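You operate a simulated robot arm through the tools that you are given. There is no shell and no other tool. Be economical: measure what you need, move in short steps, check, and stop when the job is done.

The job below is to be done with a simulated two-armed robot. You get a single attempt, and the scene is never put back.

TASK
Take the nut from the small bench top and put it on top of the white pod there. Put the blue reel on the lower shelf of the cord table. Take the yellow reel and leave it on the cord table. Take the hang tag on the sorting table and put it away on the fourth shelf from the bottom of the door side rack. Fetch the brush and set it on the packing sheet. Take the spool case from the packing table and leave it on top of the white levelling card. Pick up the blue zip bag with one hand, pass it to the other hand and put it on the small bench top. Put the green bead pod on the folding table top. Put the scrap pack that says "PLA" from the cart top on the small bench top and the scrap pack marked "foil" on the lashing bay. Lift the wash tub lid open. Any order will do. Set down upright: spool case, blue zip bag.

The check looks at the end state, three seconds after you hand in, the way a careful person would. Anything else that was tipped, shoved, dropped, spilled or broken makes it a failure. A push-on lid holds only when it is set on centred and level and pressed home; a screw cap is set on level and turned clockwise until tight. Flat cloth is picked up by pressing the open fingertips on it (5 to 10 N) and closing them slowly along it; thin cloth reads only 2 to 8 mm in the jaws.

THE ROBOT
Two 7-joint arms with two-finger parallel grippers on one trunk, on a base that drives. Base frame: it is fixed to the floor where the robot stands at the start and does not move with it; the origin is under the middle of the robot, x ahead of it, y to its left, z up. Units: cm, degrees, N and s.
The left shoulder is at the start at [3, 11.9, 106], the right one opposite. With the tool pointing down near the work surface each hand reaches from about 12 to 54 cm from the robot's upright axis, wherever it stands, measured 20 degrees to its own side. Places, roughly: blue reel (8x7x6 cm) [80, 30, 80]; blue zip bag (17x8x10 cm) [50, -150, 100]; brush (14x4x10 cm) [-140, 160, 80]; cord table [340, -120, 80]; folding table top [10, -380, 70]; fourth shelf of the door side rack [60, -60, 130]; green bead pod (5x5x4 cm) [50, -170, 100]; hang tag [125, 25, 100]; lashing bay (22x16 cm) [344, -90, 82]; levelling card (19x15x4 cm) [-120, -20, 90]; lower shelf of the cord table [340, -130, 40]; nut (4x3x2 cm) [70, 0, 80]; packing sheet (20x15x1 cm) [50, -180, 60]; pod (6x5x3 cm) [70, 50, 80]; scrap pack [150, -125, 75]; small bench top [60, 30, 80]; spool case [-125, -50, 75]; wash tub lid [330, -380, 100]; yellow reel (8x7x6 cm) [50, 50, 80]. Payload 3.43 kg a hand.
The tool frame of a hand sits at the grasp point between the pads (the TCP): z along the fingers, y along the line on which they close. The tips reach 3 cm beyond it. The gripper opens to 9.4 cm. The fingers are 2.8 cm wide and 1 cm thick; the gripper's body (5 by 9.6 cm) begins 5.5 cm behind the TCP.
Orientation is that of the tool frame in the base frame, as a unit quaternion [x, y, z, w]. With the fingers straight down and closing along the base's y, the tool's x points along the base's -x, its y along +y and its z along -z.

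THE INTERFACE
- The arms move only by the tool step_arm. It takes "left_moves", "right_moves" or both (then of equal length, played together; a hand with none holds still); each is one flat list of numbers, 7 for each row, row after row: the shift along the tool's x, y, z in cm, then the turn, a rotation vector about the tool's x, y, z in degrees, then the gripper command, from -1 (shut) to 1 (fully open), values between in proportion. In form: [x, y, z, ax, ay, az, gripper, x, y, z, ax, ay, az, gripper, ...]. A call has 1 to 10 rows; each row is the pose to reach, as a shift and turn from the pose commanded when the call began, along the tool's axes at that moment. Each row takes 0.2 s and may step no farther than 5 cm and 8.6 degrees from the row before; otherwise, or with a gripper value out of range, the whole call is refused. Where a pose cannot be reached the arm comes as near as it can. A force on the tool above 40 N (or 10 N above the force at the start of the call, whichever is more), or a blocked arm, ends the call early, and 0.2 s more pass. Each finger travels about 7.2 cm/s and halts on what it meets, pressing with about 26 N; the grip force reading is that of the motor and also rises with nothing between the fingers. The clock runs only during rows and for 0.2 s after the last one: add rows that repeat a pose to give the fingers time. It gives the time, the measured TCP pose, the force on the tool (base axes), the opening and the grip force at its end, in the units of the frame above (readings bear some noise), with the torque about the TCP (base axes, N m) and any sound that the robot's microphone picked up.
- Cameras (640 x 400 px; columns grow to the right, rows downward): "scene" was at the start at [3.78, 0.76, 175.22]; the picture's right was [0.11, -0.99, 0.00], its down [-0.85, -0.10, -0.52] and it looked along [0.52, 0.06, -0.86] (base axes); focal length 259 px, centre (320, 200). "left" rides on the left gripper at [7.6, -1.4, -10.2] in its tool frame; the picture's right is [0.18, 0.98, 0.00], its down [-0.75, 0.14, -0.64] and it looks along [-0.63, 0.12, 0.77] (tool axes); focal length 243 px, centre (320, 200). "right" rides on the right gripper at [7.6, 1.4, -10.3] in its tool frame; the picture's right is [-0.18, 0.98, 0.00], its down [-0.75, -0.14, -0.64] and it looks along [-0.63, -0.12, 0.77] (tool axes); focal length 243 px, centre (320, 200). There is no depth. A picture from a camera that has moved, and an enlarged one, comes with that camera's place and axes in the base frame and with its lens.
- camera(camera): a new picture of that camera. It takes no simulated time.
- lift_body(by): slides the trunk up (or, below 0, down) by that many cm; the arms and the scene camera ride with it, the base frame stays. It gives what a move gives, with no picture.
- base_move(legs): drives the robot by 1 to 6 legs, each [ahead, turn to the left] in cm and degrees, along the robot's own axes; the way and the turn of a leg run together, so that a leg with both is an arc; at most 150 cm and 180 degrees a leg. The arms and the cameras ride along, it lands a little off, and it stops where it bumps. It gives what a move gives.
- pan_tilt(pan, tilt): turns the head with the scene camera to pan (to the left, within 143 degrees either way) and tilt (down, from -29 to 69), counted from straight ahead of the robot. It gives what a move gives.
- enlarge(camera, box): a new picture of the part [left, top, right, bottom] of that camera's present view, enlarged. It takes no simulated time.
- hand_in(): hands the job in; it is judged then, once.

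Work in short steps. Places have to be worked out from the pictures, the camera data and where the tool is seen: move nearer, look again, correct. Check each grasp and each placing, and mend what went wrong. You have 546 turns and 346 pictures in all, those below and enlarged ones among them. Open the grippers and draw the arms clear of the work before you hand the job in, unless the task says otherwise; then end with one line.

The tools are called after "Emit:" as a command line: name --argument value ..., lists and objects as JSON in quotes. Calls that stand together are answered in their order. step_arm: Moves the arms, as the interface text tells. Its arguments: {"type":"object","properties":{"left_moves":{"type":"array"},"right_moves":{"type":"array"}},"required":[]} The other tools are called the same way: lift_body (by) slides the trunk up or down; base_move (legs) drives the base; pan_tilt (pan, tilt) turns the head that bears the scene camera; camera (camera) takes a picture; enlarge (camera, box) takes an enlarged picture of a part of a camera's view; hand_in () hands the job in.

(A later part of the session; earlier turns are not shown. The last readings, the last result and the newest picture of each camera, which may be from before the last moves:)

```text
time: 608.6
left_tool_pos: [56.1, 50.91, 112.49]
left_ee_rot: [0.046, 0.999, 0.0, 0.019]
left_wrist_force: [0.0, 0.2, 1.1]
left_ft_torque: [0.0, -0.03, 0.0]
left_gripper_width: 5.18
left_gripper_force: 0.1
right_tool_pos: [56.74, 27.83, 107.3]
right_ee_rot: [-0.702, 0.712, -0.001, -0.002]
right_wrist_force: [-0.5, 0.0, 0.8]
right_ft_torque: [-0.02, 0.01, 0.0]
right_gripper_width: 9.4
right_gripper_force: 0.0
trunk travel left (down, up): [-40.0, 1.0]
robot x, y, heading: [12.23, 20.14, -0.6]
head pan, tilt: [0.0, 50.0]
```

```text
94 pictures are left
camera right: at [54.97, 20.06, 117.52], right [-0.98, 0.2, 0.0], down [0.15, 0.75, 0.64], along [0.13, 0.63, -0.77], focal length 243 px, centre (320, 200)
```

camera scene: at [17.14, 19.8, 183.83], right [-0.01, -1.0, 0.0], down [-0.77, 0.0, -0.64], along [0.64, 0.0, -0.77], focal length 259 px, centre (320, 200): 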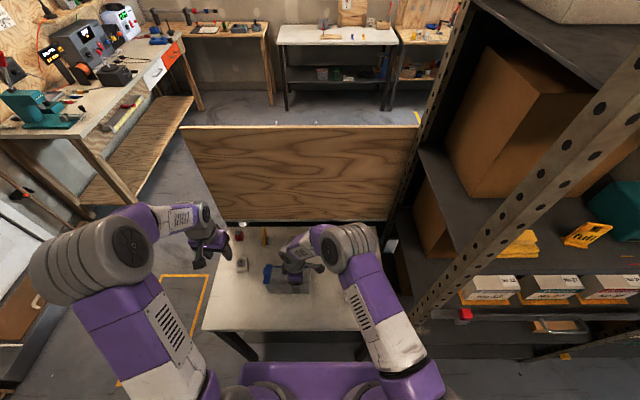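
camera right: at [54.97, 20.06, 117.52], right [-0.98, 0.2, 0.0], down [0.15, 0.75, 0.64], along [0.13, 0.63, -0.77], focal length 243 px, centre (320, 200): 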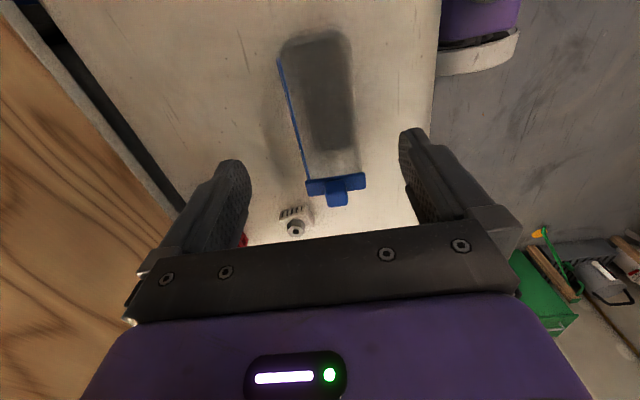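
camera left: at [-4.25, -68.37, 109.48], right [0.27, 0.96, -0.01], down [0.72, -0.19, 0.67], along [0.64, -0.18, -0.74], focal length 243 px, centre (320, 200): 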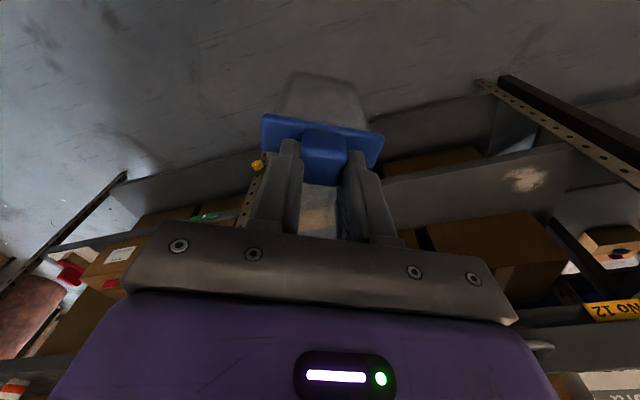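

Bag stands upright on the bench. Back away and restore the right tool's yaw.

Emit:
base_move --legs '[[-40, 0]]'

Emit:
step_arm --right_moves '[0, 0, 0, 0, 0, 8.5, 1, 0, 0, 0, 0, 0, 17, 1, 0, 0, 0, 0, 0, 25.5, 1, 0, 0, 0, 0, 0, 34, 1, 0, 0, 0, 0, 0, 42.5, 1, 0, 0, 0, 0, 0, 51, 1, 0, 0, 0, 0, 0, 59.5, 1, 0, 0, 0, 0, 0, 68, 1, 0, 0, 0, 0, 0, 76.5, 1, 0, 0, 0, 0, 0, 85, 1]'

Emit:
step_arm --right_moves '[0, -3, 0, 0, -7.5, 4.5, 0.2, 0, -6, 0, 0, -15, 4.5, 0.2, 0, -9, 0, 0, -22.5, 4.5, 0.2, 0, -12, 0, 0, -30, 4.5, 0.2, 0, -14, 0, 0, -37.5, 4.5, 0.2, 0, -15, 0, 0, -45, 4.5, 0.2]'

Emit:
base_move --legs '[[0, -90], [150, 0], [30, 0], [0, 90]]'

Emit:
camera --camera "scene"

```text
time: 611.0
left_tool_pos: [16.0, 51.28, 112.6]
left_ee_rot: [0.043, 0.999, 0.001, 0.017]
left_wrist_force: [0.4, 0.0, 0.0]
left_ft_torque: [0.0, -0.02, 0.0]
left_gripper_width: 5.17
left_gripper_force: 0.0
right_tool_pos: [16.66, 28.1, 107.17]
right_ee_rot: [-0.704, 0.711, -0.001, -0.001]
right_wrist_force: [-0.9, 0.0, -0.2]
right_ft_torque: [0.0, 0.04, 0.01]
right_gripper_width: 9.4
right_gripper_force: 0.1
trunk travel left (down, up): [-40.0, 1.0]
robot x, y, heading: [-27.83, 19.91, -0.3]
head pan, tilt: [0.0, 50.0]
```

```text
time: 613.2
left_tool_pos: [16.02, 51.26, 112.45]
left_ee_rot: [0.044, 0.999, 0.0, 0.018]
left_wrist_force: [0.5, 0.6, 0.0]
left_ft_torque: [-0.01, -0.04, 0.05]
left_gripper_width: 5.17
left_gripper_force: 0.0
right_tool_pos: [16.7, 28.21, 107.05]
right_ee_rot: [-0.037, 0.999, -0.002, 0.0]
right_wrist_force: [0.1, 0.5, 0.5]
right_ft_torque: [0.01, 0.0, 0.0]
right_gripper_width: 9.39
right_gripper_force: 0.0
trunk travel left (down, up): [-40.0, 1.0]
robot x, y, heading: [-26.98, 19.88, -0.1]
head pan, tilt: [0.0, 50.0]
```

```text
refused: row 1 steps farther than a row can; nothing moved
```

```text
time: 630.1
left_tool_pos: [11.7, -128.8, 112.43]
left_ee_rot: [0.036, 0.999, 0.0, 0.017]
left_wrist_force: [0.0, 0.0, 0.7]
left_ft_torque: [-0.03, -0.01, 0.02]
left_gripper_width: 5.17
left_gripper_force: 0.1
right_tool_pos: [12.76, -151.89, 107.02]
right_ee_rot: [-0.047, 0.999, -0.002, 0.001]
right_wrist_force: [0.3, 0.1, -0.6]
right_ft_torque: [-0.02, 0.0, -0.05]
right_gripper_width: 9.42
right_gripper_force: 0.1
trunk travel left (down, up): [-40.0, 1.0]
robot x, y, heading: [-31.25, -160.89, 0.7]
head pan, tilt: [0.0, 50.0]
```

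```text
93 pictures are left
camera scene: at [-26.69, -160.82, 183.83], right [0.01, -1.0, 0.0], down [-0.77, -0.01, -0.64], along [0.64, 0.01, -0.77], focal length 259 px, centre (320, 200)
```

scene: 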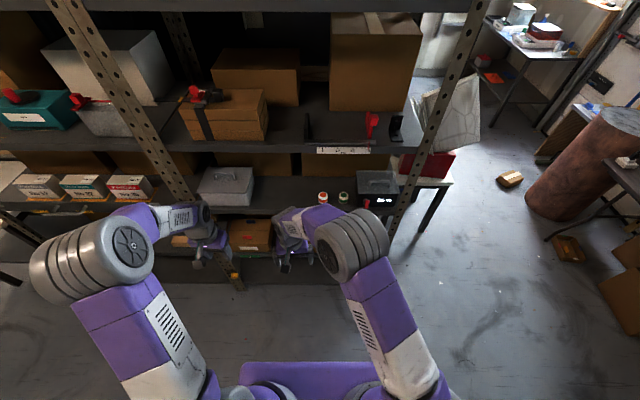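

Tilt the right tool 45° and shift it toward the green pod's y.

Emit:
step_arm --right_moves '[0, -2.5, 0, 0, -7.5, 0, 0.2, 0, -5, 0, 0, -15, 0, 0.2, 0, -8, 0, 0, -22.5, 0, 0.2, 0, -11, 1, 0, -30, 0, 0.2, 0, -14, 2, 0, -37.5, 0, 0.2, 0, -17, 3, 0, -45, 0, 0.2]'

Emit:
base_move --legs '[[14, 0]]'

Emit:
camera --camera "right"

Emit:
camera --camera "scene"

```text
time: 631.5
left_tool_pos: [11.64, -128.97, 112.54]
left_ee_rot: [0.036, 0.999, 0.0, 0.017]
left_wrist_force: [0.4, -0.3, 0.7]
left_ft_torque: [0.01, -0.01, -0.02]
left_gripper_width: 5.17
left_gripper_force: 0.0
right_tool_pos: [14.32, -168.91, 103.97]
right_ee_rot: [-0.044, 0.923, 0.017, 0.383]
right_wrist_force: [0.0, -0.5, 0.2]
right_ft_torque: [0.01, 0.02, 0.02]
right_gripper_width: 5.65
right_gripper_force: 0.0
trunk travel left (down, up): [-40.0, 1.0]
robot x, y, heading: [-30.93, -160.9, 0.7]
head pan, tilt: [0.0, 50.0]
```

```text
time: 632.9
left_tool_pos: [25.44, -128.47, 112.47]
left_ee_rot: [0.033, 0.999, 0.0, 0.017]
left_wrist_force: [0.2, 1.0, -0.5]
left_ft_torque: [-0.02, 0.01, 0.01]
left_gripper_width: 5.17
left_gripper_force: 0.0
right_tool_pos: [28.11, -168.39, 104.02]
right_ee_rot: [-0.045, 0.923, 0.017, 0.382]
right_wrist_force: [0.6, 0.3, 0.0]
right_ft_torque: [-0.06, 0.02, -0.02]
right_gripper_width: 5.64
right_gripper_force: 0.1
trunk travel left (down, up): [-40.0, 1.0]
robot x, y, heading: [-17.1, -160.36, 0.7]
head pan, tilt: [0.0, 50.0]
```

```text
92 pictures are left
camera right: at [15.35, -168.37, 105.96], right [0.03, 0.99, 0.13], down [0.09, -0.13, 0.99], along [1.0, -0.02, -0.1], focal length 243 px, centre (320, 200)
```

right: 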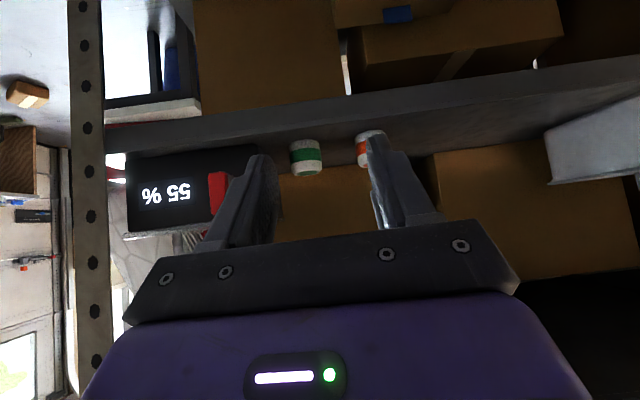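

```text
91 pictures are left
camera scene: at [-12.74, -160.61, 183.84], right [0.02, -1.0, 0.0], down [-0.77, -0.01, -0.64], along [0.64, 0.01, -0.77], focal length 259 px, centre (320, 200)
```

scene: 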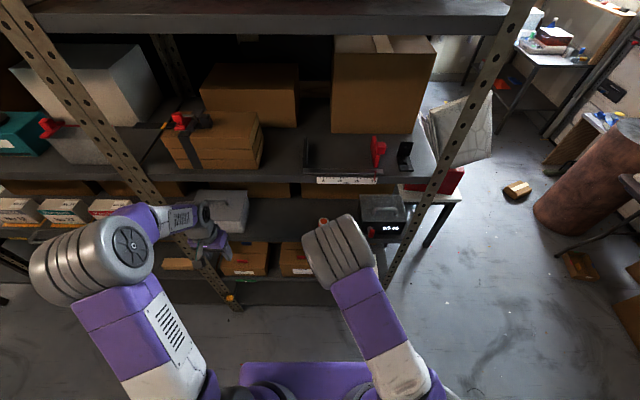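

Green pod at ≈(46,-170,97.5). Drive 6 cm closer then approach.

Emit:
base_move --legs '[[6, -0.7]]'

Emit:
step_arm --right_moves '[-1.2, -0.8, 1.8, 0, 0, 0, 0.2, -2.4, -1.6, 3.6, 0, 0, 0, 0.2, -3.4, -2, 5.4, 0, 0, 0, 0.2]'

Emit:
camera --camera "right"

```text
time: 633.8
left_tool_pos: [31.83, -129.11, 112.5]
left_ee_rot: [0.04, 0.999, 0.0, 0.017]
left_wrist_force: [0.0, 0.1, 0.2]
left_ft_torque: [0.02, 0.01, 0.02]
left_gripper_width: 5.16
left_gripper_force: 0.1
right_tool_pos: [34.03, -168.9, 104.05]
right_ee_rot: [-0.039, 0.923, 0.014, 0.383]
right_wrist_force: [0.4, 0.6, 0.2]
right_ft_torque: [-0.02, 0.04, -0.01]
right_gripper_width: 5.64
right_gripper_force: 0.0
trunk travel left (down, up): [-40.0, 1.0]
robot x, y, heading: [-11.5, -160.54, 0.2]
head pan, tilt: [0.0, 50.0]
```

```text
time: 634.6
left_tool_pos: [31.85, -129.05, 112.5]
left_ee_rot: [0.039, 0.999, 0.001, 0.017]
left_wrist_force: [0.6, -0.1, -0.2]
left_ft_torque: [-0.01, 0.0, 0.0]
left_gripper_width: 5.17
left_gripper_force: 0.1
right_tool_pos: [40.42, -170.5, 102.34]
right_ee_rot: [-0.04, 0.923, 0.016, 0.382]
right_wrist_force: [0.1, 0.3, -0.5]
right_ft_torque: [-0.01, -0.03, 0.01]
right_gripper_width: 5.64
right_gripper_force: 0.0
trunk travel left (down, up): [-40.0, 1.0]
robot x, y, heading: [-11.68, -160.42, 0.2]
head pan, tilt: [0.0, 50.0]
```

```text
90 pictures are left
camera right: at [27.53, -170.31, 104.26], right [0.05, 0.99, 0.13], down [0.09, -0.13, 0.99], along [0.99, -0.03, -0.1], focal length 243 px, centre (320, 200)
```

right: 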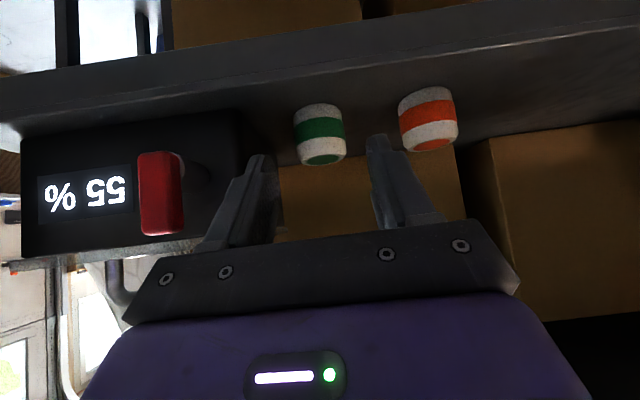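

Emit:
step_arm --right_moves '[-0.8, 0, 3, 0, 0, 0, 0.2, -1.5, -0.1, 5.8, 0, 0, 0, 0.2, -1.5, -0.1, 5.8, 0, 0, 0, -0.3, -1.5, -0.1, 5.8, 0, 0, 0, -1, -1.5, -0.1, 5.8, 0, 0, 0, -1]'

Emit:
camera --camera "right"

```text
time: 635.8
left_tool_pos: [31.74, -128.97, 112.52]
left_ee_rot: [0.041, 0.999, 0.0, 0.017]
left_wrist_force: [-0.7, 0.1, 0.6]
left_ft_torque: [0.0, -0.01, -0.01]
left_gripper_width: 5.17
left_gripper_force: 0.0
right_tool_pos: [45.58, -170.18, 99.71]
right_ee_rot: [-0.04, 0.923, 0.015, 0.382]
right_wrist_force: [-0.1, 0.6, -0.3]
right_ft_torque: [0.01, 0.02, 0.01]
right_gripper_width: 4.06
right_gripper_force: 25.7
trunk travel left (down, up): [-40.0, 1.0]
robot x, y, heading: [-11.77, -160.85, 0.2]
head pan, tilt: [0.0, 50.0]
```

```text
89 pictures are left
camera right: at [32.72, -169.93, 101.63], right [0.05, 0.99, 0.13], down [0.09, -0.13, 0.99], along [0.99, -0.03, -0.1], focal length 243 px, centre (320, 200)
```

right: 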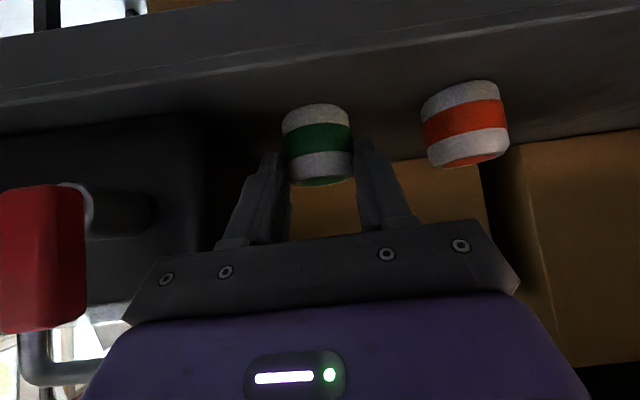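

Pod gripped (4.1 cm). Lift 4 cm and back out.

Emit:
step_arm --right_moves '[-1.4, 0, -1.4, 0, 0, 0, -1, -2.8, 0, -2.8, 0, 0, 0, -1, -2.8, 0, -2.8, 0, 0, 0, -1]'

Emit:
base_move --legs '[[-28, 0]]'

Emit:
camera --camera "right"

Emit:
base_move --legs '[[0, -90], [60, 0]]'

Emit:
pan_tilt --pan 0 --tilt 35

Emit:
camera --camera "scene"

```text
time: 636.6
left_tool_pos: [31.84, -129.04, 112.58]
left_ee_rot: [0.041, 0.999, 0.001, 0.018]
left_wrist_force: [0.4, 0.2, 0.1]
left_ft_torque: [0.04, 0.03, 0.02]
left_gripper_width: 5.14
left_gripper_force: 0.1
right_tool_pos: [45.66, -170.05, 103.48]
right_ee_rot: [-0.039, 0.923, 0.014, 0.382]
right_wrist_force: [-0.1, 0.7, -1.3]
right_ft_torque: [0.0, 0.03, 0.02]
right_gripper_width: 4.08
right_gripper_force: 26.2
trunk travel left (down, up): [-40.0, 1.0]
robot x, y, heading: [-11.45, -160.45, 0.3]
head pan, tilt: [0.0, 50.0]
```

```text
time: 638.6
left_tool_pos: [3.72, -129.0, 112.54]
left_ee_rot: [0.038, 0.999, 0.001, 0.017]
left_wrist_force: [-0.5, 0.0, 0.1]
left_ft_torque: [-0.02, -0.03, -0.01]
left_gripper_width: 5.17
left_gripper_force: 0.0
right_tool_pos: [17.99, -169.9, 103.56]
right_ee_rot: [-0.042, 0.923, 0.016, 0.383]
right_wrist_force: [-0.8, 0.2, -0.1]
right_ft_torque: [-0.01, 0.01, -0.03]
right_gripper_width: 4.05
right_gripper_force: 26.0
trunk travel left (down, up): [-40.0, 1.0]
robot x, y, heading: [-39.39, -160.41, 0.6]
head pan, tilt: [0.0, 50.0]
```

```text
88 pictures are left
camera right: at [5.06, -169.83, 105.45], right [0.04, 0.99, 0.13], down [0.09, -0.13, 0.99], along [0.99, -0.03, -0.1], focal length 243 px, centre (320, 200)
```

right: 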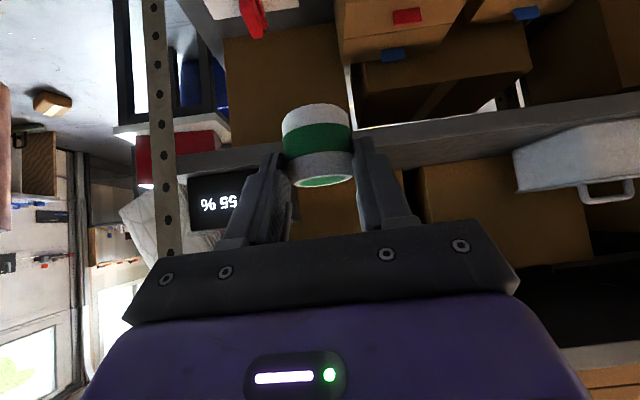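

```text
time: 645.8
left_tool_pos: [-9.29, -265.31, 112.57]
left_ee_rot: [0.742, 0.67, -0.012, 0.012]
left_wrist_force: [-0.7, 0.3, -1.0]
left_ft_torque: [-0.02, 0.01, 0.0]
left_gripper_width: 5.17
left_gripper_force: 0.0
right_tool_pos: [-50.73, -278.23, 103.6]
right_ee_rot: [0.632, 0.674, -0.262, 0.278]
right_wrist_force: [-0.4, 0.3, -0.8]
right_ft_torque: [0.04, 0.01, -0.02]
right_gripper_width: 4.07
right_gripper_force: 25.8
trunk travel left (down, up): [-40.0, 1.0]
robot x, y, heading: [-39.75, -221.17, -90.9]
head pan, tilt: [0.0, 50.0]
```

```text
time: 646.6
left_tool_pos: [-9.38, -265.3, 112.48]
left_ee_rot: [0.742, 0.67, -0.013, 0.012]
left_wrist_force: [-0.2, -0.8, -0.1]
left_ft_torque: [0.01, 0.0, 0.02]
left_gripper_width: 5.18
left_gripper_force: 0.0
right_tool_pos: [-50.56, -278.34, 103.51]
right_ee_rot: [0.631, 0.675, -0.262, 0.278]
right_wrist_force: [0.0, -0.4, -0.1]
right_ft_torque: [-0.01, 0.0, 0.01]
right_gripper_width: 4.05
right_gripper_force: 26.1
trunk travel left (down, up): [-40.0, 1.0]
robot x, y, heading: [-39.85, -221.17, -90.8]
head pan, tilt: [0.0, 35.0]
```

```text
87 pictures are left
camera scene: at [-40.04, -227.06, 186.0], right [-1.0, 0.02, 0.0], down [0.01, 0.57, -0.82], along [-0.01, -0.82, -0.57], focal length 259 px, centre (320, 200)
```

scene: 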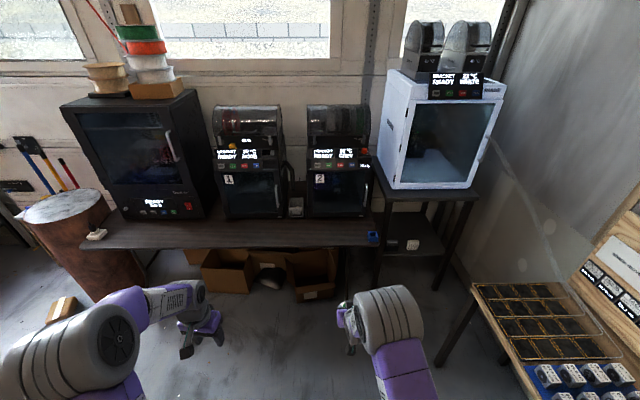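

Emit:
enlarge --camera "scene" --box '[70, 170, 400, 270]'

```text
1.94 times, centred on (235, 220) of scene
camera zoom: at [-40.04, -227.06, 186.0], right [-1.0, 0.02, 0.0], down [0.01, 0.57, -0.82], along [-0.01, -0.82, -0.57], focal length 502 px, centre (485, 161)
```

zoom: 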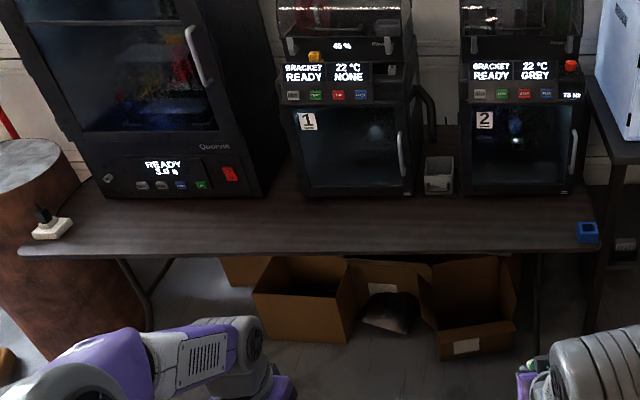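

Free strip along the front of the folding table (y≈-342…-365). Drive up to it.

Emit:
base_move --legs '[[66, 0.8]]'

Emit:
camera --camera "right"

Emit:
pan_tilt --pan -8 --tilt 55

Emit:
camera --camera "scene"

```text
time: 650.3
left_tool_pos: [-9.87, -330.77, 112.49]
left_ee_rot: [0.74, 0.672, -0.012, 0.012]
left_wrist_force: [-0.1, 0.5, 0.0]
left_ft_torque: [-0.02, -0.04, -0.01]
left_gripper_width: 5.17
left_gripper_force: 0.1
right_tool_pos: [-51.12, -344.12, 103.62]
right_ee_rot: [0.629, 0.677, -0.262, 0.28]
right_wrist_force: [0.3, 0.2, -1.5]
right_ft_torque: [0.0, 0.02, -0.01]
right_gripper_width: 4.06
right_gripper_force: 25.9
trunk travel left (down, up): [-40.0, 1.0]
robot x, y, heading: [-40.35, -287.17, -90.3]
head pan, tilt: [0.0, 35.0]
```

```text
85 pictures are left
camera right: at [-50.68, -331.56, 105.45], right [0.99, -0.06, 0.13], down [-0.13, -0.09, 0.99], along [-0.05, -0.99, -0.1], focal length 243 px, centre (320, 200)
```

right: 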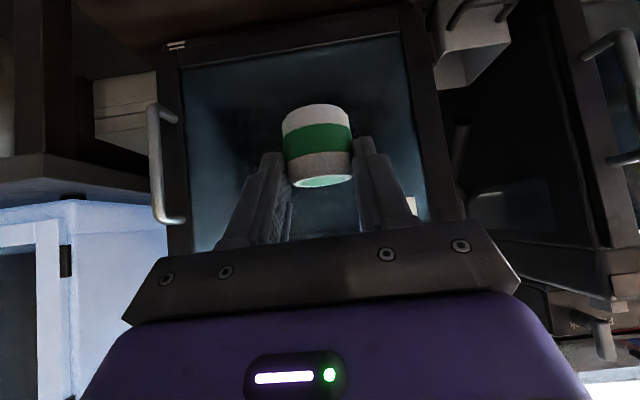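

```text
time: 651.1
left_tool_pos: [-9.87, -330.69, 112.51]
left_ee_rot: [0.739, 0.673, -0.011, 0.013]
left_wrist_force: [-0.7, 0.0, 0.0]
left_ft_torque: [0.0, 0.02, 0.04]
left_gripper_width: 5.17
left_gripper_force: 0.1
right_tool_pos: [-51.12, -344.16, 103.49]
right_ee_rot: [0.628, 0.677, -0.261, 0.28]
right_wrist_force: [-0.7, 0.6, -0.1]
right_ft_torque: [0.0, 0.01, -0.04]
right_gripper_width: 4.06
right_gripper_force: 26.0
trunk travel left (down, up): [-40.0, 1.0]
robot x, y, heading: [-40.92, -287.13, -90.5]
head pan, tilt: [-8.0, 55.0]
```

```text
84 pictures are left
camera scene: at [-41.88, -291.09, 183.19], right [-0.99, 0.15, 0.0], down [0.12, 0.81, -0.57], along [-0.09, -0.57, -0.82], focal length 259 px, centre (320, 200)
```

scene: 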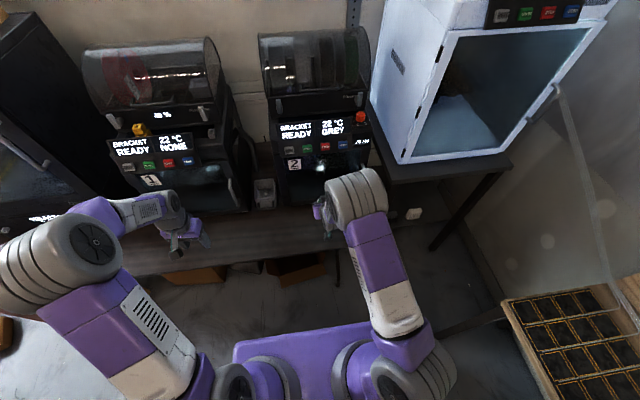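

Lower the pod toward the table strip, at y≈-350.

Emit:
step_arm --right_moves '[2, 0, 3.2, 0, 0, 0, -1, 4, 0, 6.4, 0, 0, 0, -1, 6, 0, 9.6, 0, 0, 0, -1, 8, 0, 12.8, 0, 0, 0, -1, 10, 0, 16, 0, 0, 0, -1, 11.5, 0, 18.5, 0, 0, 0, -1]'

Emit:
camera --camera "right"

```text
time: 652.5
left_tool_pos: [-9.73, -330.72, 112.56]
left_ee_rot: [0.74, 0.673, -0.012, 0.012]
left_wrist_force: [-0.3, 0.0, 0.4]
left_ft_torque: [0.02, -0.02, -0.02]
left_gripper_width: 5.18
left_gripper_force: 0.1
right_tool_pos: [-50.95, -348.93, 82.27]
right_ee_rot: [0.629, 0.677, -0.261, 0.28]
right_wrist_force: [-0.7, -0.1, -0.3]
right_ft_torque: [0.01, -0.03, 0.0]
right_gripper_width: 4.07
right_gripper_force: 26.3
trunk travel left (down, up): [-40.0, 1.0]
robot x, y, heading: [-40.91, -286.91, -90.7]
head pan, tilt: [-8.0, 55.0]
```

```text
83 pictures are left
camera right: at [-50.59, -336.48, 84.11], right [0.99, -0.06, 0.13], down [-0.13, -0.09, 0.99], along [-0.05, -0.99, -0.1], focal length 243 px, centre (320, 200)
```

right: 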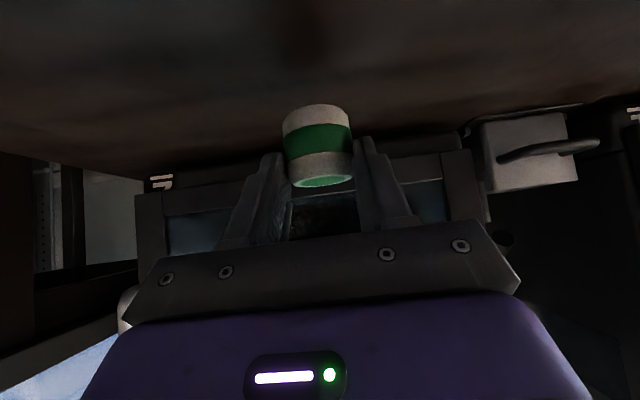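

Lower in small rows until contact.

Emit:
step_arm --right_moves '[0.5, 0, 0.5, 0, 0, 0, -1, 1, 0, 1, 0, 0, 0, -1, 1.5, 0, 1.5, 0, 0, 0, -1, 2, 0, 2, 0, 0, 0, -1, 2.4, 0, 2.4, 0, 0, 0, -1]'

Emit:
camera --camera "right"

```text
time: 653.7
left_tool_pos: [-9.93, -330.75, 112.49]
left_ee_rot: [0.74, 0.673, -0.012, 0.012]
left_wrist_force: [0.7, -0.3, 0.7]
left_ft_torque: [-0.01, -0.01, 0.04]
left_gripper_width: 5.17
left_gripper_force: 0.1
right_tool_pos: [-50.78, -349.05, 78.8]
right_ee_rot: [0.63, 0.676, -0.262, 0.279]
right_wrist_force: [0.3, 0.1, -0.5]
right_ft_torque: [0.03, -0.03, -0.03]
right_gripper_width: 4.06
right_gripper_force: 26.4
trunk travel left (down, up): [-40.0, 1.0]
robot x, y, heading: [-40.88, -286.87, -90.5]
head pan, tilt: [-8.0, 55.0]
```

```text
82 pictures are left
camera right: at [-50.33, -336.52, 80.77], right [0.99, -0.06, 0.13], down [-0.13, -0.09, 0.99], along [-0.05, -0.99, -0.1], focal length 243 px, centre (320, 200)
```

right: 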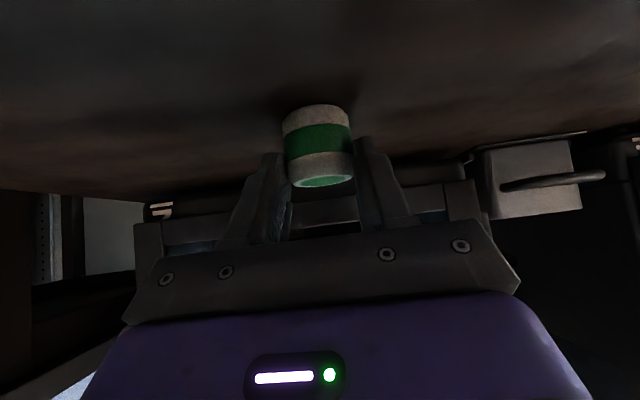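

Emit:
step_arm --right_moves '[0.3, 0, 0.3, 0, 0, 0, -1, 0.6, 0, 0.6, 0, 0, 0, -1, 0.9, 0, 0.9, 0, 0, 0, -1, 1.2, 0, 1.2, 0, 0, 0, -1, 1.2, 0, 1.2, 0, 0, 0, -1]'

```text
time: 654.9
left_tool_pos: [-9.8, -330.59, 112.56]
left_ee_rot: [0.74, 0.673, -0.013, 0.013]
left_wrist_force: [0.6, 1.0, 0.3]
left_ft_torque: [-0.02, 0.04, 0.01]
left_gripper_width: 5.17
left_gripper_force: 0.1
right_tool_pos: [-50.68, -349.24, 77.61]
right_ee_rot: [0.628, 0.675, -0.266, 0.283]
right_wrist_force: [1.2, -6.3, 23.8]
right_ft_torque: [-0.58, -0.12, 0.02]
right_gripper_width: 4.05
right_gripper_force: 26.3
trunk travel left (down, up): [-40.0, 1.0]
robot x, y, heading: [-41.16, -286.98, -90.4]
head pan, tilt: [-8.0, 55.0]
```

Contact at 77.6. Ease 0.4 up, release, withdraw along the tool axis.

Emit:
step_arm --right_moves '[-0.4, 0, -0.4, 0, 0, 0, -1, -0.4, 0, -0.4, 0, 0, 0, -0.1, -0.4, 0, -0.4, 0, 0, 0, 0.3, -0.4, 0, -0.4, 0, 0, 0, 0.3, -0.4, 0, -3, 0, 0, 0, 0.3, -0.4, 0, -7, 0, 0, 0, 0.3, -0.4, 0, -11, 0, 0, 0, 0.3, -3, 0, -14, 0, 0, 0, 0.3]'

Emit:
camera --camera "right"

```text
time: 656.7
left_tool_pos: [-9.77, -330.73, 112.58]
left_ee_rot: [0.74, 0.673, -0.012, 0.013]
left_wrist_force: [-0.1, 0.2, -0.8]
left_ft_torque: [0.01, -0.01, -0.07]
left_gripper_width: 5.17
left_gripper_force: 0.1
right_tool_pos: [-51.18, -341.1, 89.3]
right_ee_rot: [0.63, 0.676, -0.262, 0.279]
right_wrist_force: [0.4, 1.0, 0.4]
right_ft_torque: [-0.03, -0.02, -0.02]
right_gripper_width: 6.13
right_gripper_force: 0.1
trunk travel left (down, up): [-40.0, 1.0]
robot x, y, heading: [-41.06, -287.07, -90.2]
head pan, tilt: [-8.0, 55.0]
```

```text
81 pictures are left
camera right: at [-50.76, -328.64, 91.19], right [0.99, -0.06, 0.13], down [-0.13, -0.09, 0.99], along [-0.05, -0.99, -0.1], focal length 243 px, centre (320, 200)
```

right: 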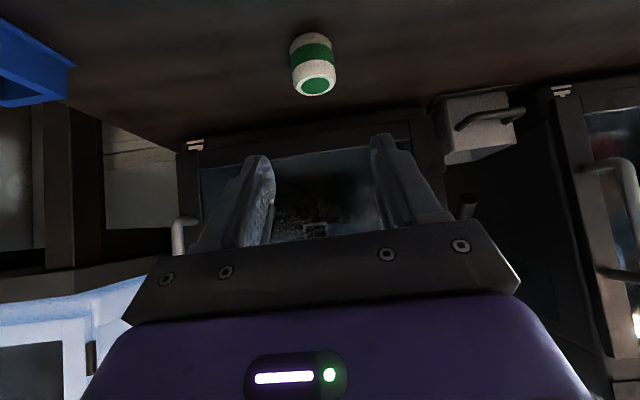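

Green pod stands on the folding table. Back off, raise the right hand, and look toward the wash tub.

Emit:
base_move --legs '[[-30, 0], [0, 75]]'

Emit:
step_arm --right_moves '[-3, 0, -3, 0, 7.5, 0, 0.3, -6, 0, -6, 0, 15, 0, 0.3, -9, 0, -9, 0, 22.5, 0, 0.3, -10, 0, -10, 0, 30, 0, 0.3, -11, 0, -11, 0, 37.5, 0, 0.3, -12, 0, -12, 0, 45, 0, 0.3]'

Emit:
pan_tilt --pan 0 --tilt 25

Emit:
camera --camera "scene"

```text
time: 662.0
left_tool_pos: [9.47, -237.53, 112.53]
left_ee_rot: [0.172, 0.985, -0.002, 0.018]
left_wrist_force: [0.4, 0.3, -0.1]
left_ft_torque: [-0.02, 0.06, -0.01]
left_gripper_width: 5.18
left_gripper_force: 0.1
right_tool_pos: [9.51, -280.13, 89.08]
right_ee_rot: [0.081, 0.92, -0.036, 0.382]
right_wrist_force: [0.9, -0.5, 0.6]
right_ft_torque: [0.01, 0.01, -0.01]
right_gripper_width: 6.08
right_gripper_force: 0.0
trunk travel left (down, up): [-40.0, 1.0]
robot x, y, heading: [-40.72, -256.7, -14.8]
head pan, tilt: [-8.0, 55.0]
```

```text
time: 663.4
left_tool_pos: [9.45, -237.48, 112.45]
left_ee_rot: [0.17, 0.985, -0.002, 0.017]
left_wrist_force: [-0.4, 1.0, -0.1]
left_ft_torque: [0.01, 0.0, 0.0]
left_gripper_width: 5.16
left_gripper_force: 0.0
right_tool_pos: [9.55, -280.2, 105.98]
right_ee_rot: [0.089, 0.996, -0.001, -0.001]
right_wrist_force: [0.4, -0.3, 0.9]
right_ft_torque: [0.0, 0.02, -0.01]
right_gripper_width: 6.14
right_gripper_force: 0.1
trunk travel left (down, up): [-40.0, 1.0]
robot x, y, heading: [-40.65, -256.63, -14.8]
head pan, tilt: [-8.0, 55.0]
```

```text
time: 664.4
left_tool_pos: [9.51, -237.4, 112.47]
left_ee_rot: [0.171, 0.985, -0.001, 0.018]
left_wrist_force: [0.1, 0.1, -0.2]
left_ft_torque: [-0.01, 0.03, -0.03]
left_gripper_width: 5.16
left_gripper_force: 0.0
right_tool_pos: [9.58, -280.11, 105.86]
right_ee_rot: [0.089, 0.996, 0.0, 0.0]
right_wrist_force: [0.6, 0.0, 0.9]
right_ft_torque: [0.04, -0.01, 0.01]
right_gripper_width: 6.13
right_gripper_force: 0.1
trunk travel left (down, up): [-40.0, 1.0]
robot x, y, heading: [-40.52, -256.58, -14.9]
head pan, tilt: [0.0, 25.0]
```

```text
80 pictures are left
camera scene: at [-34.5, -258.35, 187.58], right [-0.26, -0.97, 0.0], down [-0.41, 0.11, -0.91], along [0.88, -0.23, -0.42], focal length 259 px, centre (320, 200)
```

scene: 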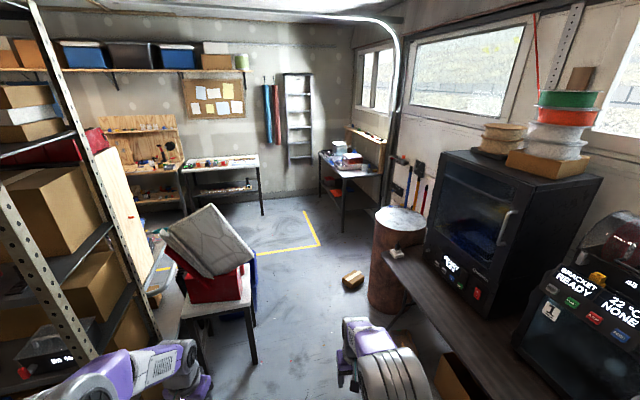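

Path lies between the slab stand and the drum (centre y≈-294). Drive there.

Emit:
base_move --legs '[[0, -5], [106, 0], [0, 20], [100, 0]]'

Emit:
pan_tilt --pan -20 --tilt 25

Emit:
camera --camera "scene"

```text
time: 676.2
left_tool_pos: [203.25, -265.52, 112.58]
left_ee_rot: [0.058, 0.998, -0.001, 0.018]
left_wrist_force: [-0.7, 0.2, -0.5]
left_ft_torque: [0.03, -0.01, 0.03]
left_gripper_width: 5.17
left_gripper_force: 0.0
right_tool_pos: [212.72, -307.05, 106.01]
right_ee_rot: [-0.024, 1.0, -0.002, 0.001]
right_wrist_force: [0.0, -0.1, -0.3]
right_ft_torque: [-0.01, -0.02, 0.01]
right_gripper_width: 6.11
right_gripper_force: 0.1
trunk travel left (down, up): [-40.0, 1.0]
robot x, y, heading: [158.99, -295.41, -1.7]
head pan, tilt: [0.0, 25.0]
```

```text
time: 677.0
left_tool_pos: [203.31, -265.5, 112.51]
left_ee_rot: [0.058, 0.998, 0.0, 0.017]
left_wrist_force: [-0.8, 0.2, -0.2]
left_ft_torque: [0.01, 0.02, 0.03]
left_gripper_width: 5.2
left_gripper_force: 0.0
right_tool_pos: [212.68, -307.06, 105.95]
right_ee_rot: [-0.025, 1.0, -0.001, 0.001]
right_wrist_force: [0.9, 0.3, 0.4]
right_ft_torque: [-0.03, -0.01, 0.0]
right_gripper_width: 6.09
right_gripper_force: 0.1
trunk travel left (down, up): [-40.0, 1.0]
robot x, y, heading: [158.86, -295.44, -1.7]
head pan, tilt: [-20.0, 25.0]
```

```text
79 pictures are left
camera scene: at [164.33, -298.77, 187.58], right [-0.37, -0.93, 0.0], down [-0.39, 0.16, -0.91], along [0.84, -0.34, -0.42], focal length 259 px, centre (320, 200)
```

scene: 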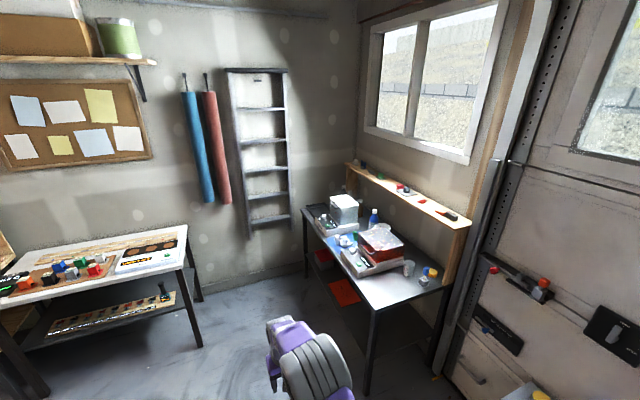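

Emit:
enlarge --camera "scene" --box '[290, 150, 480, 300]'

```text
2.67 times, centred on (385, 225) of scene
camera zoom: at [164.33, -298.77, 187.58], right [-0.37, -0.93, 0.0], down [-0.39, 0.16, -0.91], along [0.84, -0.34, -0.42], focal length 691 px, centre (147, 133)
```

zoom: 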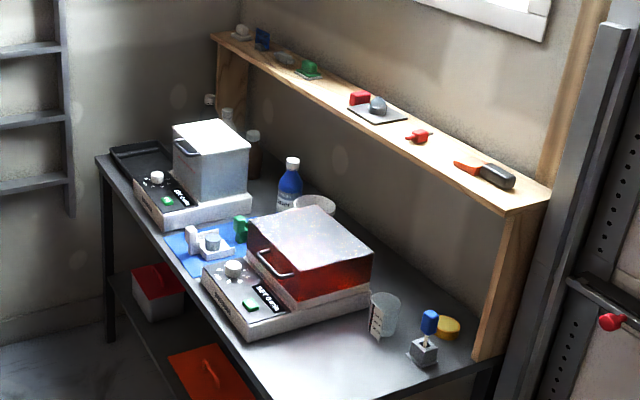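

The wash tub is the white-lidded unit at ≈(324,-381); the table front edge is y≈-358. Drive to face it.

Emit:
base_move --legs '[[0, 1.7], [150, 0], [12, 0], [0, -90]]'

Emit:
pan_tilt --pan 0 --tilt 45

Emit:
camera --camera "scene"

```text
time: 685.2
left_tool_pos: [352.85, -261.25, 112.81]
left_ee_rot: [0.03, 0.999, 0.001, 0.02]
left_wrist_force: [0.2, 0.1, 0.0]
left_ft_torque: [-0.02, -0.02, -0.01]
left_gripper_width: 5.19
left_gripper_force: 0.0
right_tool_pos: [364.27, -302.2, 106.32]
right_ee_rot: [-0.052, 0.999, -0.001, -0.009]
right_wrist_force: [-28.2, -2.3, 18.5]
right_ft_torque: [0.05, -3.55, -0.42]
right_gripper_width: 6.13
right_gripper_force: 0.0
trunk travel left (down, up): [-40.0, 1.0]
robot x, y, heading: [311.09, -293.66, 1.3]
head pan, tilt: [-20.0, 25.0]
stopped in leg 3: the force on the tool passed its limit at 76 N (the readings are from after the stop); the commanded pose is now the measured one
```

```text
time: 686.1
left_tool_pos: [352.75, -261.34, 112.72]
left_ee_rot: [0.028, 0.999, 0.001, 0.021]
left_wrist_force: [0.3, -0.3, -0.4]
left_ft_torque: [0.0, 0.03, -0.02]
left_gripper_width: 5.16
left_gripper_force: 0.1
right_tool_pos: [364.11, -302.13, 106.34]
right_ee_rot: [-0.052, 0.999, 0.0, -0.006]
right_wrist_force: [-37.4, -3.0, 22.2]
right_ft_torque: [0.0, -4.63, -0.55]
right_gripper_width: 6.1
right_gripper_force: 0.1
trunk travel left (down, up): [-40.0, 1.0]
robot x, y, heading: [310.79, -293.99, 1.4]
head pan, tilt: [0.0, 45.0]
```

```text
77 pictures are left
camera scene: at [314.85, -293.64, 184.57], right [0.02, -1.0, 0.0], down [-0.7, -0.02, -0.71], along [0.71, 0.02, -0.7], focal length 259 px, centre (320, 200)
```

scene: 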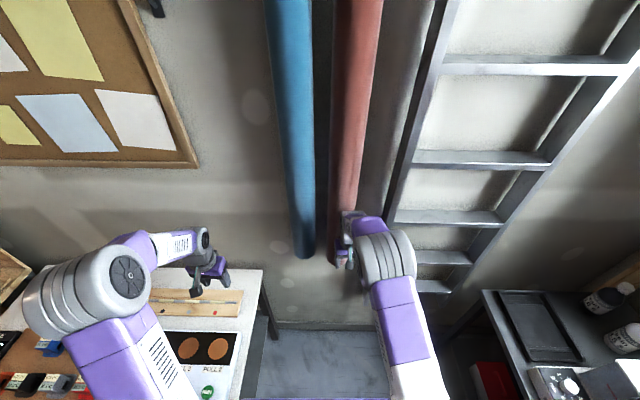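

The right hand bumped the red roll/wall. Back off straight away and check it.

Emit:
base_move --legs '[[-35, 0]]'

Emit:
pan_tilt --pan 0 --tilt 30

Emit:
camera --camera "scene"

```text
time: 688.4
left_tool_pos: [317.65, -261.95, 112.51]
left_ee_rot: [0.024, 1.0, 0.0, 0.018]
left_wrist_force: [0.6, 0.4, 0.2]
left_ft_torque: [-0.02, 0.02, -0.05]
left_gripper_width: 5.18
left_gripper_force: 0.1
right_tool_pos: [329.37, -302.61, 105.88]
right_ee_rot: [-0.056, 0.998, -0.001, -0.01]
right_wrist_force: [-0.7, -0.6, -0.2]
right_ft_torque: [0.01, -0.01, 0.02]
right_gripper_width: 6.12
right_gripper_force: 0.0
trunk travel left (down, up): [-40.0, 1.0]
robot x, y, heading: [275.28, -294.7, 2.0]
head pan, tilt: [0.0, 45.0]
```

```text
time: 689.1
left_tool_pos: [317.64, -262.0, 112.58]
left_ee_rot: [0.024, 1.0, 0.0, 0.018]
left_wrist_force: [0.8, -0.1, 0.8]
left_ft_torque: [0.01, 0.0, -0.01]
left_gripper_width: 5.18
left_gripper_force: 0.0
right_tool_pos: [329.49, -302.58, 105.91]
right_ee_rot: [-0.056, 0.998, -0.001, -0.009]
right_wrist_force: [0.3, 0.3, -0.5]
right_ft_torque: [0.01, 0.01, 0.02]
right_gripper_width: 6.11
right_gripper_force: 0.1
trunk travel left (down, up): [-40.0, 1.0]
robot x, y, heading: [275.29, -294.65, 2.2]
head pan, tilt: [0.0, 30.0]
```

```text
76 pictures are left
camera scene: at [281.38, -294.61, 186.78], right [0.04, -1.0, 0.0], down [-0.5, -0.02, -0.87], along [0.87, 0.03, -0.5], focal length 259 px, centre (320, 200)
```

scene: 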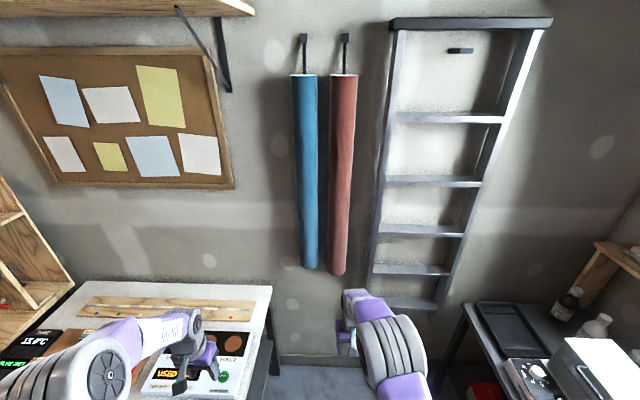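

The roll still hangs properly. Retract the right hand, then approach in a safer arc.

Emit:
step_arm --right_moves '[4.5, 0, 0, 0, 0, 0, 0.3, 9, 0, 0, 0, 0, 0, 0.3, 13.5, 0, 0, 0, 0, 0, 0.3, 18, 0, 0, 0, 0, 0, 0.3]'

Emit:
base_move --legs '[[0, -28], [32, 0], [0, -64]]'

Emit:
pan_tilt --pan 10 --tilt 45

Emit:
camera --camera "scene"

```text
time: 690.1
left_tool_pos: [317.44, -261.86, 112.48]
left_ee_rot: [0.025, 1.0, 0.0, 0.018]
left_wrist_force: [-0.3, 0.6, 0.4]
left_ft_torque: [-0.02, -0.01, 0.02]
left_gripper_width: 5.15
left_gripper_force: 0.1
right_tool_pos: [311.37, -304.66, 106.51]
right_ee_rot: [-0.056, 0.998, 0.0, -0.008]
right_wrist_force: [-0.1, 0.3, -0.3]
right_ft_torque: [0.03, -0.02, -0.01]
right_gripper_width: 6.13
right_gripper_force: 0.0
trunk travel left (down, up): [-40.0, 1.0]
robot x, y, heading: [275.52, -294.88, 2.2]
head pan, tilt: [0.0, 30.0]
```

```text
time: 696.5
left_tool_pos: [334.65, -352.8, 112.45]
left_ee_rot: [0.74, 0.672, -0.013, 0.013]
left_wrist_force: [-0.6, 0.1, 0.1]
left_ft_torque: [-0.03, 0.0, 0.02]
left_gripper_width: 5.19
left_gripper_force: 0.1
right_tool_pos: [292.13, -344.65, 106.37]
right_ee_rot: [0.684, 0.73, 0.007, -0.007]
right_wrist_force: [-0.2, -0.7, 0.1]
right_ft_torque: [0.03, 0.0, 0.0]
right_gripper_width: 6.14
right_gripper_force: 0.1
trunk travel left (down, up): [-40.0, 1.0]
robot x, y, heading: [303.54, -309.13, -90.7]
head pan, tilt: [0.0, 30.0]
```

```text
time: 697.3
left_tool_pos: [334.72, -352.91, 112.52]
left_ee_rot: [0.74, 0.672, -0.013, 0.013]
left_wrist_force: [0.5, 0.7, 0.0]
left_ft_torque: [-0.01, 0.01, -0.01]
left_gripper_width: 5.15
left_gripper_force: 0.0
right_tool_pos: [292.25, -344.58, 106.33]
right_ee_rot: [0.683, 0.73, 0.006, -0.007]
right_wrist_force: [-0.3, 0.6, 0.0]
right_ft_torque: [-0.02, -0.02, 0.02]
right_gripper_width: 6.09
right_gripper_force: 0.1
trunk travel left (down, up): [-40.0, 1.0]
robot x, y, heading: [303.66, -309.0, -90.4]
head pan, tilt: [10.0, 45.0]
```

```text
75 pictures are left
camera scene: at [305.12, -314.02, 184.53], right [-0.99, -0.16, 0.0], down [-0.11, 0.7, -0.71], along [0.11, -0.7, -0.71], focal length 259 px, centre (320, 200)
```

scene: 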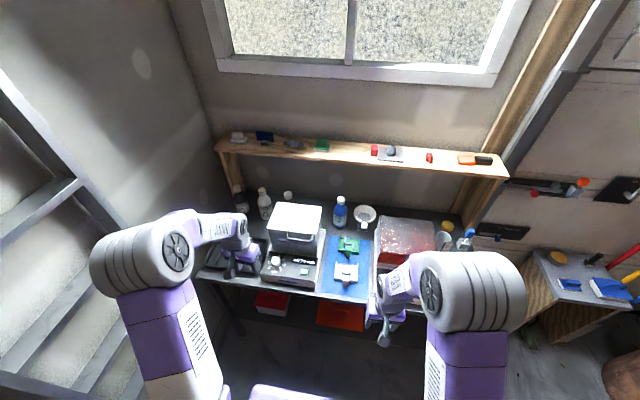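

Emit:
enlarge --camera "scene" --box '[220, 180, 460, 310]'

Emit:
enlarge --camera "scene" --box '[255, 195, 335, 290]'

```text
2.67 times, centred on (340, 245) of scene
camera zoom: at [305.12, -314.02, 184.53], right [-0.99, -0.16, 0.0], down [-0.11, 0.7, -0.71], along [0.11, -0.7, -0.71], focal length 691 px, centre (267, 80)
```

zoom: 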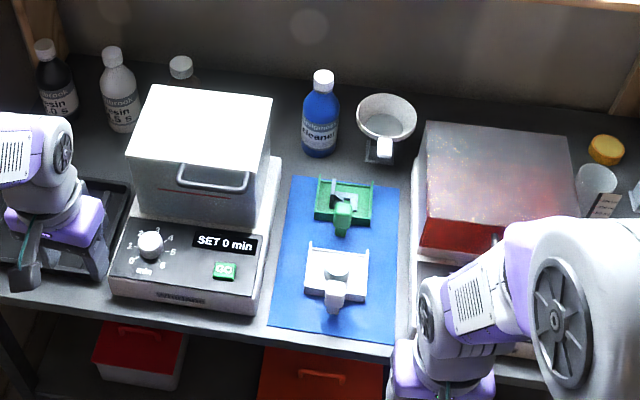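

```text
4.21 times, centred on (295, 242) of scene
camera zoom: at [305.12, -314.02, 184.53], right [-0.99, -0.16, 0.0], down [-0.11, 0.7, -0.71], along [0.11, -0.7, -0.71], focal length 1090 px, centre (425, 21)
```

zoom: 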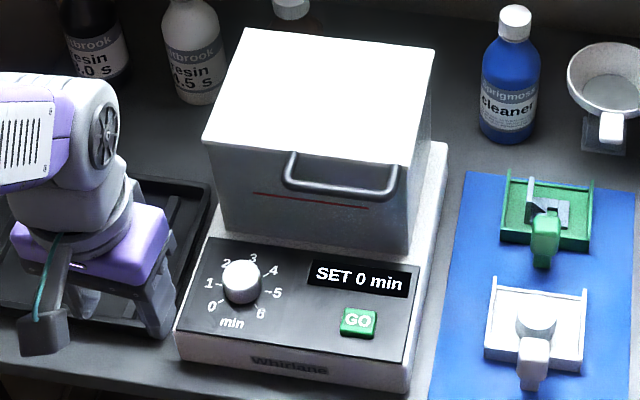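

This is the wash unit ("Whirlane", minutes dial); its lid has a U-handle at the front, ≈(324,-375,98), hinge at the back. Bring the left hand in front of the handle with a flat tilt and look.

Emit:
step_arm --left_moves '[1, -1.5, 0.5, 0, -8.5, 0, -1, 2, -3, 1, 0, -17, 0, -1, 3, -4.5, 1.5, 0, -25.5, 0, -1, 4, -6, 2, 0, -34, 0, -1, 5, -7.5, 3, 0, -42.5, 0, -1, 5, -9, 4, 0, -51, 0, -1, 5, -10.5, 5, 0, -59.5, 0, -1]'

Emit:
camera --camera "left"

Emit:
camera --camera "scene"

```text
time: 698.9
left_tool_pos: [325.9, -349.92, 105.19]
left_ee_rot: [0.637, 0.578, -0.377, 0.343]
left_wrist_force: [0.0, -0.3, 0.3]
left_ft_torque: [0.04, 0.0, 0.0]
left_gripper_width: 0.01
left_gripper_force: 25.9
left hand out of reach, approached as far as the arm can: row 5, 6, 7
right_tool_pos: [292.25, -344.69, 106.29]
right_ee_rot: [0.683, 0.73, 0.006, -0.007]
right_wrist_force: [0.5, -0.5, -0.8]
right_ft_torque: [-0.01, 0.01, 0.0]
right_gripper_width: 6.09
right_gripper_force: 0.1
trunk travel left (down, up): [-40.0, 1.0]
robot x, y, heading: [303.76, -308.77, -90.8]
head pan, tilt: [10.0, 45.0]
```

```text
72 pictures are left
camera left: at [325.73, -337.29, 103.32], right [0.99, -0.01, -0.16], down [0.16, 0.19, 0.97], along [0.02, -0.98, 0.19], focal length 243 px, centre (320, 200)
```

left: 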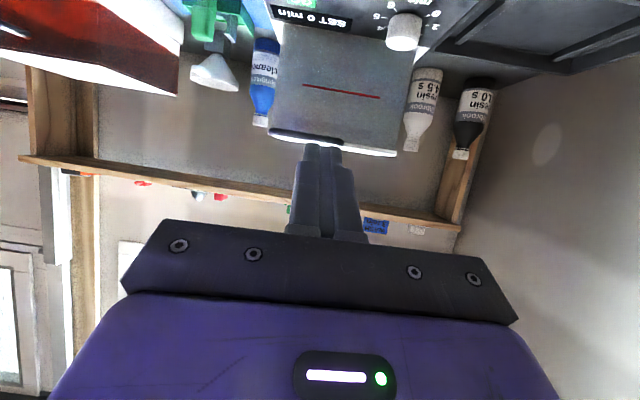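

```text
71 pictures are left
camera scene: at [305.14, -314.13, 184.52], right [-0.99, -0.16, 0.0], down [-0.11, 0.7, -0.71], along [0.11, -0.7, -0.71], focal length 259 px, centre (320, 200)
```

scene: 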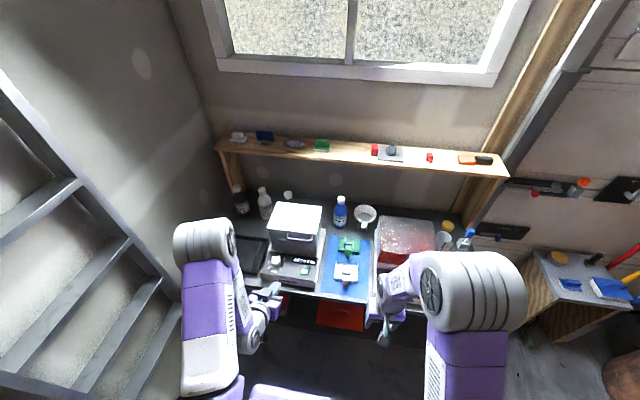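

Emit:
enlarge --camera "left" --box '[240, 0, 460, 170]'

```text
2.35 times, centred on (350, 85) of left
camera zoom: at [325.73, -337.29, 103.32], right [0.99, -0.01, -0.16], down [0.16, 0.19, 0.97], along [0.02, -0.98, 0.19], focal length 571 px, centre (249, 471)
```

zoom: 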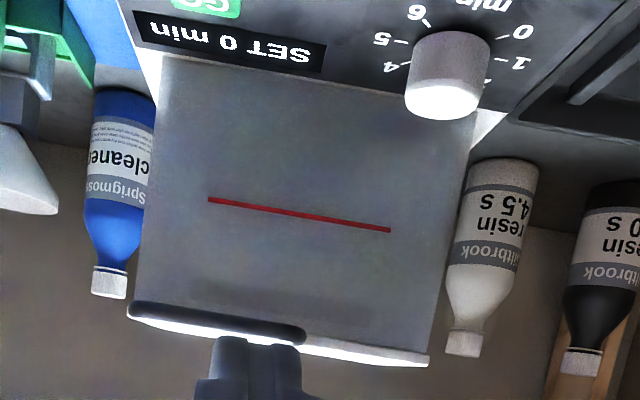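

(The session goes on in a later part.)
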